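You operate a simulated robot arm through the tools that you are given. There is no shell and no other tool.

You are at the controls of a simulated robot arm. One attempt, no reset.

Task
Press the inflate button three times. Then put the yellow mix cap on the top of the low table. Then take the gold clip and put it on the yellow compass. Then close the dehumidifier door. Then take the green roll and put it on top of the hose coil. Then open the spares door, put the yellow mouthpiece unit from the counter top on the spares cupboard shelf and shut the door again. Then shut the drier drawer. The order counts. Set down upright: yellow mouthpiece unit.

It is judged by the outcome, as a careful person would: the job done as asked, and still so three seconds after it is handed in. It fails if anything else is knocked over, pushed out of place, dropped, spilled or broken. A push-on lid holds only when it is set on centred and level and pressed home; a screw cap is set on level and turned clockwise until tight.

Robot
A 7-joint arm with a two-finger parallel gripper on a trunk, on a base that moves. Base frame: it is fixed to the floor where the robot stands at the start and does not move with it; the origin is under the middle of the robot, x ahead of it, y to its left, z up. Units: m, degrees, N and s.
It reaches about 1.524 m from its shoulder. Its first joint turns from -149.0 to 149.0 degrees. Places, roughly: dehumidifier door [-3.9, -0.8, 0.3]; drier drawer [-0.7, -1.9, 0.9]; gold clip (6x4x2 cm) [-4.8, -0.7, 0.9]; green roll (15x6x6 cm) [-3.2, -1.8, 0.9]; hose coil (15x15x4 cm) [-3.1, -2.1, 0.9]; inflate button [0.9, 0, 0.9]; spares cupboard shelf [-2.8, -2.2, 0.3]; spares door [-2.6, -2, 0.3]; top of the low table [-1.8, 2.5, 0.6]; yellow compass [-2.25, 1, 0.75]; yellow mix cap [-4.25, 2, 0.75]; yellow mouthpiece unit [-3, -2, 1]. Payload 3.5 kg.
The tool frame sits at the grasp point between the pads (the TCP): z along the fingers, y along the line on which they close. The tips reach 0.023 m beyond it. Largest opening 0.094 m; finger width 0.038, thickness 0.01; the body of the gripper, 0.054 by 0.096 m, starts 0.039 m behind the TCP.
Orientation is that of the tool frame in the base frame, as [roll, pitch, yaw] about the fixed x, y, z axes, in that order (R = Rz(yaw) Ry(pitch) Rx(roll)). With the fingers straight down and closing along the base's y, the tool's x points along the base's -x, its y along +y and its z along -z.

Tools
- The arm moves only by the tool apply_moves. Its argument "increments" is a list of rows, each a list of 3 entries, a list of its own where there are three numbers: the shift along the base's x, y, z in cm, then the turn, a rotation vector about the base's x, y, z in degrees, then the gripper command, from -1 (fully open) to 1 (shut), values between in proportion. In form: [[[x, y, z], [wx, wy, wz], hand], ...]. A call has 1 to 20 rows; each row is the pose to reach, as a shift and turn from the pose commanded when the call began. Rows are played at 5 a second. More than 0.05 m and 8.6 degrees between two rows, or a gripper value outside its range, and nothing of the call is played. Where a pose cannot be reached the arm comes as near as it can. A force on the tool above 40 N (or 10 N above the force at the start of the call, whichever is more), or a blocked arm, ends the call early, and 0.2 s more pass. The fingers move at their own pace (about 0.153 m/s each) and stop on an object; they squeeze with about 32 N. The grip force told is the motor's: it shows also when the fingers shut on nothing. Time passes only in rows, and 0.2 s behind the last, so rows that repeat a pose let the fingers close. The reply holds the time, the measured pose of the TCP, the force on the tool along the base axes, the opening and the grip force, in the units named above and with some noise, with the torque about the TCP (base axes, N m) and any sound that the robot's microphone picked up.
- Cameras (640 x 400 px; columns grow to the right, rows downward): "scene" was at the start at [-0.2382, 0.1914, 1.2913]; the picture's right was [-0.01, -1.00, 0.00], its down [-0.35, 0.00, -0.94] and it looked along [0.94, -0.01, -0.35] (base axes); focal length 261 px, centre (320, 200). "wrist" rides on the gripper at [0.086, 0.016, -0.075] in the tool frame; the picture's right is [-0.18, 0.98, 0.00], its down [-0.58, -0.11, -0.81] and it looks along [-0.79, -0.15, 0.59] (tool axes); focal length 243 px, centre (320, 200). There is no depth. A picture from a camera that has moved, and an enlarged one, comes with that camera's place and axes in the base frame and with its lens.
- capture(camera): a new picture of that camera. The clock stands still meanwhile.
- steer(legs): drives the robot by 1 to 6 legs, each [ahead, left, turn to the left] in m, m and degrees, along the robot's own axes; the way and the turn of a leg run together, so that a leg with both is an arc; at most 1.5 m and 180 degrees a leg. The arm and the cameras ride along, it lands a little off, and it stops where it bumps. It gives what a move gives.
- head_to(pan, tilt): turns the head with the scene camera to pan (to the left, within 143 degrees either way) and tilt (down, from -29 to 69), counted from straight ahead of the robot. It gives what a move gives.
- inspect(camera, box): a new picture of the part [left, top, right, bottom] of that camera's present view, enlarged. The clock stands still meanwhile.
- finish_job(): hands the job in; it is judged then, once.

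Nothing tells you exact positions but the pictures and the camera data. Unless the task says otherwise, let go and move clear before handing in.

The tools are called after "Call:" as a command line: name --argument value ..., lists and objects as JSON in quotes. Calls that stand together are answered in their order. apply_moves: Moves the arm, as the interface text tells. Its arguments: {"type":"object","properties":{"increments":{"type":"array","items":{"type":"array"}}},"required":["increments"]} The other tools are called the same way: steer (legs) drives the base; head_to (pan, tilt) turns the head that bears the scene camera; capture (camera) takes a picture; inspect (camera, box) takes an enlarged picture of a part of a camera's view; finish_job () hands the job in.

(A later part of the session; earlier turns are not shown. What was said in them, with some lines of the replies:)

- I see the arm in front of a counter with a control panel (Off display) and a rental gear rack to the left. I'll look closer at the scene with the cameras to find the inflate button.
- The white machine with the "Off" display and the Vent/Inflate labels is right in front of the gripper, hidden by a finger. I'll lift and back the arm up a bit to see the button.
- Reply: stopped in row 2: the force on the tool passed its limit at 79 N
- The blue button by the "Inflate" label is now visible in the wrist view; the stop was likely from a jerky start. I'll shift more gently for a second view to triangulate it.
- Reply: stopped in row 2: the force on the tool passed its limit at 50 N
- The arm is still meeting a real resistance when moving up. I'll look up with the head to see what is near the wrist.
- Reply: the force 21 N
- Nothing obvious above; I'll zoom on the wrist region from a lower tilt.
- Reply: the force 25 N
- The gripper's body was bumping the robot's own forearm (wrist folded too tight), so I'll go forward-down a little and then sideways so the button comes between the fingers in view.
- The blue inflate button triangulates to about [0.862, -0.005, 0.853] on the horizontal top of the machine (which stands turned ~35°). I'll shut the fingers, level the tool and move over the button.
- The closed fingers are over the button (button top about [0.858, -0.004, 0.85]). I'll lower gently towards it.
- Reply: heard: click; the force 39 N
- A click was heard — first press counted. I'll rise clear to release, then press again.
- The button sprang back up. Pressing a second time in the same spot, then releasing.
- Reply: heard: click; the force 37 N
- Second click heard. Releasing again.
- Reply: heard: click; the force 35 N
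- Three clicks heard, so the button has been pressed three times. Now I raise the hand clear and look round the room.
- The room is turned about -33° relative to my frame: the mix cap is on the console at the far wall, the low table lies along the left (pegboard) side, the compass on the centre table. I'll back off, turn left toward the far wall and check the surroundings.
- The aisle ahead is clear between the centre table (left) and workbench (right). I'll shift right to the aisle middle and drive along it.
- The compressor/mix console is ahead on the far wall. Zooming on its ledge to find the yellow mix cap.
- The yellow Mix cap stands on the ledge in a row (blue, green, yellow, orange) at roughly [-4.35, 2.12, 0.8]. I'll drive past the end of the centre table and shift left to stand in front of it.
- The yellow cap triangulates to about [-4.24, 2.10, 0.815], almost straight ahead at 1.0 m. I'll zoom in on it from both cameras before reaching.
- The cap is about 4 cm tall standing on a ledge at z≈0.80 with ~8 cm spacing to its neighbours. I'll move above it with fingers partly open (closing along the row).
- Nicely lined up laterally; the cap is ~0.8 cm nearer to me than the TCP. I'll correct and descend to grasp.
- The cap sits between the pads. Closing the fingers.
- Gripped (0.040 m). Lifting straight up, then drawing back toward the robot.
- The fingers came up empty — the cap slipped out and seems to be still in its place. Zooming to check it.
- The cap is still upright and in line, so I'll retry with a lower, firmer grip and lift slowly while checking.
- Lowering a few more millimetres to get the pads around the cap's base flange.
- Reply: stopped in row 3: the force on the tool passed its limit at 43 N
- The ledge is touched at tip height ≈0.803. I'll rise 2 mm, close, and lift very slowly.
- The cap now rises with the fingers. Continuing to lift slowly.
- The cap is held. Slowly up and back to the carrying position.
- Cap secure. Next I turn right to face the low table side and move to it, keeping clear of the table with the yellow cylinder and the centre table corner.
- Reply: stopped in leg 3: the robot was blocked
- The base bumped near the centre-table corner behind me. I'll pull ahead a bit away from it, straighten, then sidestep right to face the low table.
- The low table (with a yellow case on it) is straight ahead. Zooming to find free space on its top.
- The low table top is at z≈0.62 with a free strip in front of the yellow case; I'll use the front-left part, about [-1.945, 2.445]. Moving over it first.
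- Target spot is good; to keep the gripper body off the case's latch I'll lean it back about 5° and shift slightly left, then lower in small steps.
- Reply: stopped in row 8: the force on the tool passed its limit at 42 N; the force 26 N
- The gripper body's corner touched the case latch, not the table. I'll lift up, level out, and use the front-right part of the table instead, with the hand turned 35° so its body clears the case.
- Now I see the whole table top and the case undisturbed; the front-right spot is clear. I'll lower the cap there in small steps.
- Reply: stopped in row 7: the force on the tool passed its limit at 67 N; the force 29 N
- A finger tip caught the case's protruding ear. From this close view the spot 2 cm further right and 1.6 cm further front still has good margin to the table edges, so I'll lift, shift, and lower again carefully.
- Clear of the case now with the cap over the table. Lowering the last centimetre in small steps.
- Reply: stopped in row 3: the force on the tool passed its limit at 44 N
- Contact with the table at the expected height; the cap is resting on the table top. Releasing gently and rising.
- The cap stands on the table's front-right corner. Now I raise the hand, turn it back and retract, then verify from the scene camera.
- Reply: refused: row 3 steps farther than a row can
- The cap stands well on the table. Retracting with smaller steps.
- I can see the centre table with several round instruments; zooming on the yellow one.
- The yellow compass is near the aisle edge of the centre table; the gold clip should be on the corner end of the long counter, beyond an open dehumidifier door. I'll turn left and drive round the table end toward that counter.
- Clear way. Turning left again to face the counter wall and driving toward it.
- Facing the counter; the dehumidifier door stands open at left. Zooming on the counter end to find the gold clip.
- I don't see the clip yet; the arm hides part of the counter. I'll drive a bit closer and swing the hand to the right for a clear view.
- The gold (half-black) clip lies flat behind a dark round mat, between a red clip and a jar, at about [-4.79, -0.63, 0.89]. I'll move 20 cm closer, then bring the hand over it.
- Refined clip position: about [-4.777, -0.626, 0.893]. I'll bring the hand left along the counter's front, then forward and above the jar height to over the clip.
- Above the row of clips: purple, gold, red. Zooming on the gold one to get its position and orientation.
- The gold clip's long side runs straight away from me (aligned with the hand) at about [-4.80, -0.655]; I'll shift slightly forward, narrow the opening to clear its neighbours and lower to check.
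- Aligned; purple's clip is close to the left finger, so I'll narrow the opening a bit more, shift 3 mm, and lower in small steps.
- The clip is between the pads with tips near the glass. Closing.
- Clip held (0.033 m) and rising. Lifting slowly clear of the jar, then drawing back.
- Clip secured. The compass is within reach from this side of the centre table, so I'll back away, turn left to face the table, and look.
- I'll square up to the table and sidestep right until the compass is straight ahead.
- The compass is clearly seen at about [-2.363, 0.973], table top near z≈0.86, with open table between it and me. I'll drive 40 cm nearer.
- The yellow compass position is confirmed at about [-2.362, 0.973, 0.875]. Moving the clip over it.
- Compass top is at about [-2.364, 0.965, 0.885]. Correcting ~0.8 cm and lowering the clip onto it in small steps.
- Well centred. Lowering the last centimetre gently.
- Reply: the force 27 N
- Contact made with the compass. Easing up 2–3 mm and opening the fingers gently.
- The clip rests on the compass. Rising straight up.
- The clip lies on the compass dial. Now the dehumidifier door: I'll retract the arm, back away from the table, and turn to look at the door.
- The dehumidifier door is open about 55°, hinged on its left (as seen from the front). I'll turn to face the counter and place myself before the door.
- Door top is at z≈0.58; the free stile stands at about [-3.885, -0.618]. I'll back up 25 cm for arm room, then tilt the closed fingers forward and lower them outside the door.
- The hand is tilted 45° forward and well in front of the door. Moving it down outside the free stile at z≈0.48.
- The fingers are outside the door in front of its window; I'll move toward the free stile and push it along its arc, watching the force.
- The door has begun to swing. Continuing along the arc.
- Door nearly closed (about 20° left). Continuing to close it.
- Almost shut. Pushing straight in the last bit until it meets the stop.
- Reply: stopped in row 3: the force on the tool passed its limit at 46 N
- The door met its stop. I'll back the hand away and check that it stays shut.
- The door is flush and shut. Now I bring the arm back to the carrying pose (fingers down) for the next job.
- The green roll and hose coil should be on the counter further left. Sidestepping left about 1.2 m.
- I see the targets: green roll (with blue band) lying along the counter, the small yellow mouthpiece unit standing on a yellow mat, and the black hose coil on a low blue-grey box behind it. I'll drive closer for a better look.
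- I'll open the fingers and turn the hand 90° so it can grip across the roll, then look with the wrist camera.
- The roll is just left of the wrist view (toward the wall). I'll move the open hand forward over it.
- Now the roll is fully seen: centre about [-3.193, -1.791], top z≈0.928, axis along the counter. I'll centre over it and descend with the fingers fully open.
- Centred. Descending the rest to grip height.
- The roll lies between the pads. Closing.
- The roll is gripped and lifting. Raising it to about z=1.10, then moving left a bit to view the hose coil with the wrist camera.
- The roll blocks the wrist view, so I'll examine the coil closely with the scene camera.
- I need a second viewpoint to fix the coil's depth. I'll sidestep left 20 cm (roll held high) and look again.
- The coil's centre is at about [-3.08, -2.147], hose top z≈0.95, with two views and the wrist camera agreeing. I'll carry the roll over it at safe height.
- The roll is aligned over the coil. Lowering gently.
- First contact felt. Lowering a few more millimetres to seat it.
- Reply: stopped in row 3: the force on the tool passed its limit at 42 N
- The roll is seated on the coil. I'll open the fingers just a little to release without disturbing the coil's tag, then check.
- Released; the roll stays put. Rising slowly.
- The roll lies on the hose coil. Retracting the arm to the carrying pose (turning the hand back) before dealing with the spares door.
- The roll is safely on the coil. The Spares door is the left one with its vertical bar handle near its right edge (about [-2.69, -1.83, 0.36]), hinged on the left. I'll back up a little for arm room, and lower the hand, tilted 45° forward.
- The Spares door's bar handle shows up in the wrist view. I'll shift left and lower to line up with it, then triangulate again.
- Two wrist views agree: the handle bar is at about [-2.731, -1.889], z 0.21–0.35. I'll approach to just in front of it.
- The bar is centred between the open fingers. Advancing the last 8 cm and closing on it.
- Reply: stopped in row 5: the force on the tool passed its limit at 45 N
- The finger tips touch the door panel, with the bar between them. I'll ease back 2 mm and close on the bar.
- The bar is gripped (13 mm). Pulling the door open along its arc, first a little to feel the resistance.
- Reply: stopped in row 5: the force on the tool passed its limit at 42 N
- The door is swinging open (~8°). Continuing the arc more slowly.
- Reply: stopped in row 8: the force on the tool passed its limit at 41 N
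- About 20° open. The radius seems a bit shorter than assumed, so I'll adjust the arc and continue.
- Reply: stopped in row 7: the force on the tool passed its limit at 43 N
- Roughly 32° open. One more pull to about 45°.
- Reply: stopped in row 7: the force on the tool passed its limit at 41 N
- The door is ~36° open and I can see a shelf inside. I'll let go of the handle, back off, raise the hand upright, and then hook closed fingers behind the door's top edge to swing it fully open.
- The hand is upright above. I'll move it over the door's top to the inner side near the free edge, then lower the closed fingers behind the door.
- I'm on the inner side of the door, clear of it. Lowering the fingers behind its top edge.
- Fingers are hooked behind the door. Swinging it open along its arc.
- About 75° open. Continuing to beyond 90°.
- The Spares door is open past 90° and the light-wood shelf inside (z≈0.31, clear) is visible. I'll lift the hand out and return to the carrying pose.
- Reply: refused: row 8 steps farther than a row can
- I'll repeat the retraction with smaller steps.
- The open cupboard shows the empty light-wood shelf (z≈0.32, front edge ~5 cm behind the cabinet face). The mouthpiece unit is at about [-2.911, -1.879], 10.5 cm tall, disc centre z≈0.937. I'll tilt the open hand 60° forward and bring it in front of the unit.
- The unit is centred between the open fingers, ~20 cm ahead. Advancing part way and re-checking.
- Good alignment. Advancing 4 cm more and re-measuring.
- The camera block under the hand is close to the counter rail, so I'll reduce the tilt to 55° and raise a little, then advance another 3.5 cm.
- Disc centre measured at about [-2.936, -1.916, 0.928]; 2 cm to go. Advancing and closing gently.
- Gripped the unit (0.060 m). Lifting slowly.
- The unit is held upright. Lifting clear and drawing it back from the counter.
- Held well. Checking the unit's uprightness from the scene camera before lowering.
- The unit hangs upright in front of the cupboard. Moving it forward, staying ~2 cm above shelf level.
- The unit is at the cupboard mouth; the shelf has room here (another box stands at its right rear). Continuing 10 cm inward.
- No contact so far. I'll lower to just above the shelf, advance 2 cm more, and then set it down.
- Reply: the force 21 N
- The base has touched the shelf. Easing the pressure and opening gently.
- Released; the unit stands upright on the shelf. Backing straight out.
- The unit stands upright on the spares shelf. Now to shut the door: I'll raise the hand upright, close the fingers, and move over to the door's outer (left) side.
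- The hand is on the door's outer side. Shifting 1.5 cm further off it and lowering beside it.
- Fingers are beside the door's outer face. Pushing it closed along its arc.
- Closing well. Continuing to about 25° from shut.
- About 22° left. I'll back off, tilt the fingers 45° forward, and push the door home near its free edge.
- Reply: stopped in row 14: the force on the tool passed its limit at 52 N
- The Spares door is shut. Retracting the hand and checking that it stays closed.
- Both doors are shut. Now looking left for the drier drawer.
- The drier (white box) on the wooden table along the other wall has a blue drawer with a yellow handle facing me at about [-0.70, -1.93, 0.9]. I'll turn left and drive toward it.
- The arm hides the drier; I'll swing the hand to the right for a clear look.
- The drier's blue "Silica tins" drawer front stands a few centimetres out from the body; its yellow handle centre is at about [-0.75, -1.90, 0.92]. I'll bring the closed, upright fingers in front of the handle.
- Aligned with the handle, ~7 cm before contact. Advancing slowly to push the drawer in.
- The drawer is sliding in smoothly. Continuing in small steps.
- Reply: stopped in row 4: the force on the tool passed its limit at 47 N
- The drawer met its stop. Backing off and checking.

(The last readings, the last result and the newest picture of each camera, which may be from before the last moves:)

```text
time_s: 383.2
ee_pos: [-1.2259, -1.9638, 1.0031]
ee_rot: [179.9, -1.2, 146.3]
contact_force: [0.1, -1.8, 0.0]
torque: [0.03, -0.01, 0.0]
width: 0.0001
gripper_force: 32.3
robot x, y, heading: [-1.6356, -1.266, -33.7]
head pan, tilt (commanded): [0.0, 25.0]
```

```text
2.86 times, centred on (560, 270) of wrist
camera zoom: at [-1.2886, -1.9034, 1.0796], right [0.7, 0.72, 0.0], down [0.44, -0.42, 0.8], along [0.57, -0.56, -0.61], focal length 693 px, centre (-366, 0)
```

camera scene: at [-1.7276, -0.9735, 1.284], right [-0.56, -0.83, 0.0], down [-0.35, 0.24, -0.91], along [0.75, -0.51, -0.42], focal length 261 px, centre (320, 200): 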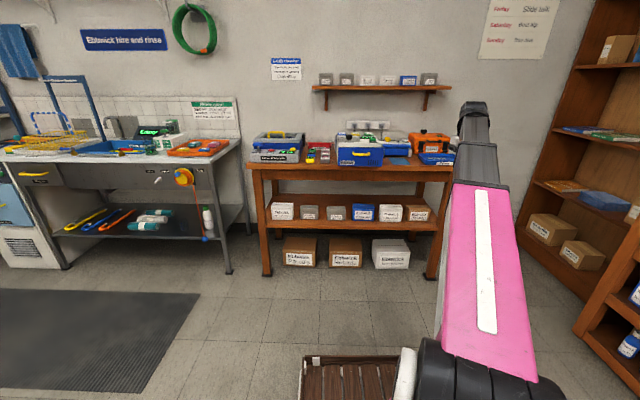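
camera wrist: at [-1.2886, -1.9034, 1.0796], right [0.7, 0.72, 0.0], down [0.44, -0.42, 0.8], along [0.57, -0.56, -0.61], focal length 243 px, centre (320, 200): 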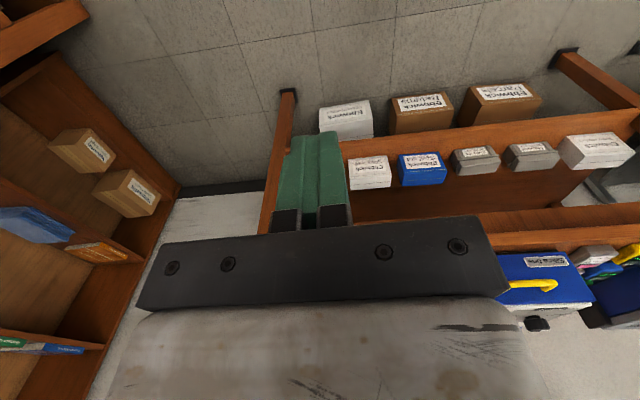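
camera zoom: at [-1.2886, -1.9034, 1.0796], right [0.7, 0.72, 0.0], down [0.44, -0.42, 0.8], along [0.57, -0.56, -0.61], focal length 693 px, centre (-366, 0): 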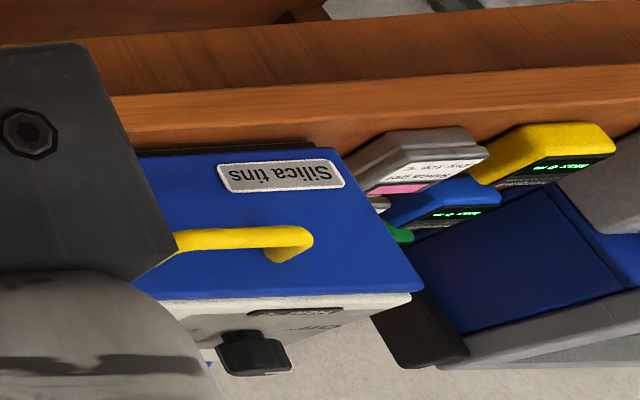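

The drier drawer is flush and shut, and the drier has not moved. Before handing in, I'll check the earlier results from here.

Call:
head_to --pan 130 --tilt 15

Call:
capture --camera "scene"

Call:
inspect --camera "scene" --box '[240, 100, 480, 250]'

Call:
head_to --pan -125 --tilt 20

Call:
capture --camera "scene"

```text
time_s: 385.3
ee_pos: [-1.2249, -1.9629, 1.003]
ee_rot: [179.8, -1.0, 146.3]
contact_force: [-0.4, 0.2, 0.0]
torque: [0.01, 0.0, -0.02]
width: 0.0
gripper_force: 31.6
robot x, y, heading: [-1.6361, -1.2678, -34.0]
head pan, tilt (commanded): [130.0, 15.0]
```

```text
taken
camera scene: at [-1.8143, -0.8289, 1.3002], right [0.99, 0.11, 0.0], down [0.03, -0.26, -0.97], along [-0.1, 0.96, -0.26], focal length 261 px, centre (320, 200)
```

scene: 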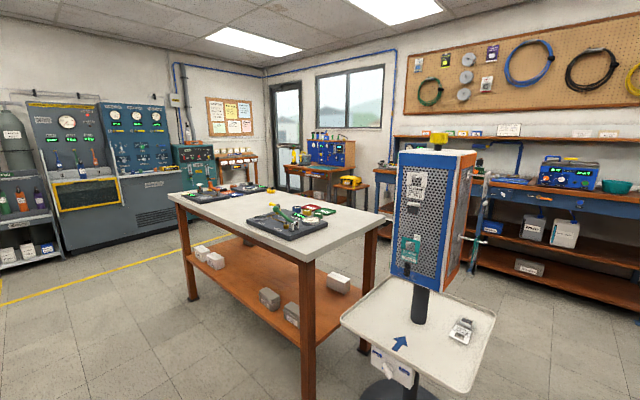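

```text
2.67 times, centred on (360, 175) of scene
camera zoom: at [-1.8143, -0.8289, 1.3002], right [0.99, 0.11, 0.0], down [0.03, -0.26, -0.97], along [-0.1, 0.96, -0.26], focal length 696 px, centre (213, 267)
```

zoom: 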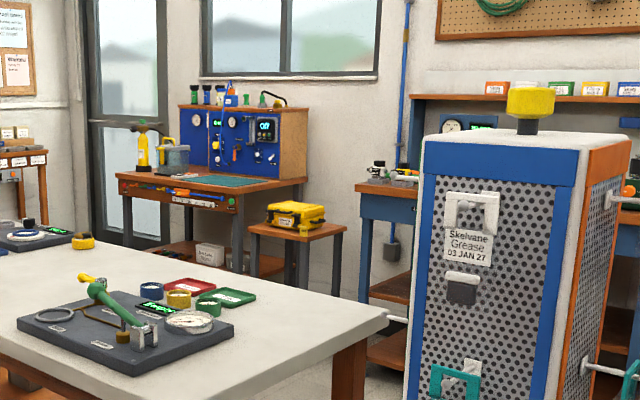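

```text
time_s: 388.9
ee_pos: [-1.2244, -1.964, 1.0028]
ee_rot: [179.9, -1.1, 146.3]
contact_force: [-0.1, 0.2, 0.3]
torque: [-0.01, -0.03, 0.0]
width: 0.0002
gripper_force: 31.9
robot x, y, heading: [-1.6317, -1.2682, -33.9]
head pan, tilt (commanded): [-125.0, 20.0]
```

```text
taken
camera scene: at [-1.8913, -0.9553, 1.2921], right [-0.36, 0.93, 0.0], down [0.32, 0.12, -0.94], along [-0.88, -0.34, -0.34], focal length 261 px, centre (320, 200)
```

scene: 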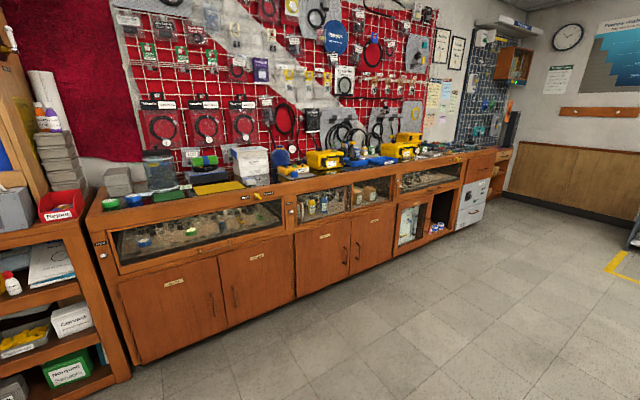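

Call:
inspect --camera "scene" --box '[90, 140, 330, 290]'

Call:
inspect --camera "scene" --box '[370, 150, 500, 250]'

Call:
head_to --pan 135 --tilt 15

Call:
inspect --camera "scene" --box '[270, 160, 420, 220]'

Call:
capture --camera "scene"

```text
2.67 times, centred on (210, 215) of scene
camera zoom: at [-1.8913, -0.9553, 1.2921], right [-0.36, 0.93, 0.0], down [0.32, 0.12, -0.94], along [-0.88, -0.34, -0.34], focal length 696 px, centre (613, 160)
```

zoom: 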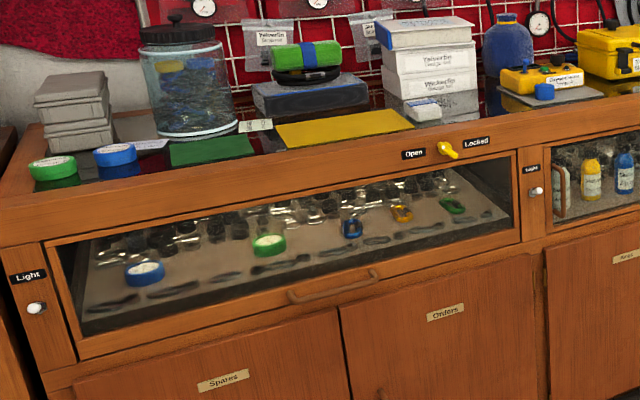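

```text
4.00 times, centred on (435, 200) of scene
camera zoom: at [-1.8913, -0.9553, 1.2921], right [-0.36, 0.93, 0.0], down [0.32, 0.12, -0.94], along [-0.88, -0.34, -0.34], focal length 1044 px, centre (-140, 200)
```

zoom: 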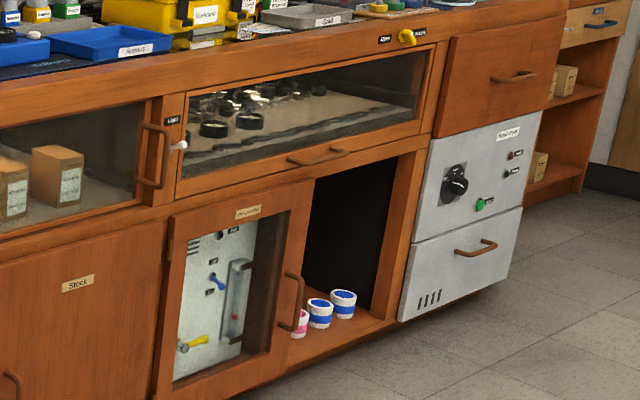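

```text
time_s: 392.5
ee_pos: [-1.2261, -1.9627, 1.0034]
ee_rot: [180.0, -1.2, 146.3]
contact_force: [0.8, 1.0, 0.6]
torque: [0.02, -0.02, -0.01]
width: 0.0004
gripper_force: 31.7
robot x, y, heading: [-1.6359, -1.265, -34.1]
head pan, tilt (commanded): [135.0, 15.0]
```

```text
4.27 times, centred on (345, 190) of scene
camera zoom: at [-1.8224, -0.8301, 1.3002], right [0.98, 0.19, 0.0], down [0.05, -0.25, -0.97], along [-0.19, 0.95, -0.26], focal length 1114 px, centre (213, 243)
```

zoom: 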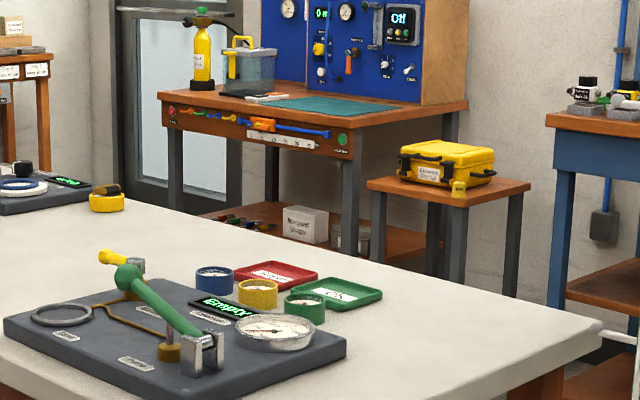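

```text
taken
camera scene: at [-1.8224, -0.8301, 1.3002], right [0.98, 0.19, 0.0], down [0.05, -0.25, -0.97], along [-0.19, 0.95, -0.26], focal length 261 px, centre (320, 200)
```

scene: 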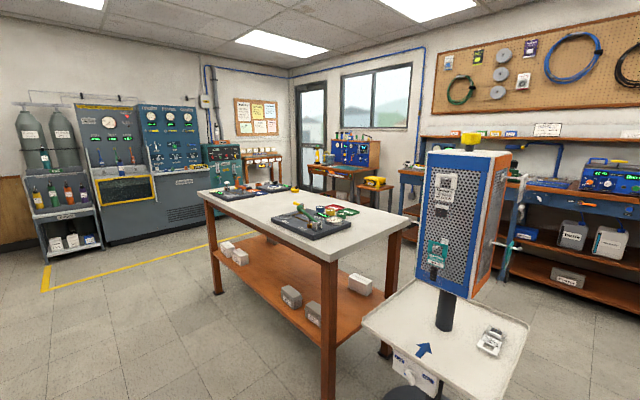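

Everything checks out: the cap on the low table, the gold clip on the yellow compass, the dehumidifier door shut, the green roll on the hose coil, the mouthpiece unit upright inside the shut spares cupboard, and the drier drawer closed. Handing in.

Call:
finish_job

```text
The job is handed in.
```

I finished all seven steps in the order given and handed the job in. I saw no result from the judging.

- **Inflate button:** pressed three times, and I heard a click each time.
- **Yellow mix cap:** it stands on the front-right corner of the low table, in front of the yellow case.
- **Gold clip:** it lies on the yellow compass, with one end slightly over the rim. It was still in place when I looked again near the end.
- **Dehumidifier door:** shut and flush with the cabinet.
- **Green roll:** it lies across the hose coil.
- **Yellow mouthpiece unit:** it was standing upright on the spares cupboard shelf when I let go of it. The spares door is shut again.
- **Drier drawer:** pushed in until it stopped, flush with the body. The drier itself did not move.

Four things went less than smoothly:

- **Cap grip:** my first grip on the cap slipped, and it stayed standing in its row.
- **Yellow case:** while lowering the cap, the hand touched the case on the low table twice. The case did not move.
- **Centre table:** the robot base bumped something once, most likely the corner of the centre table. I saw nothing displaced.
- **Force stops:** several moves were cut short when a push passed the force limit.

At the end I looked over the room from where I stood and saw nothing knocked over or out of place.
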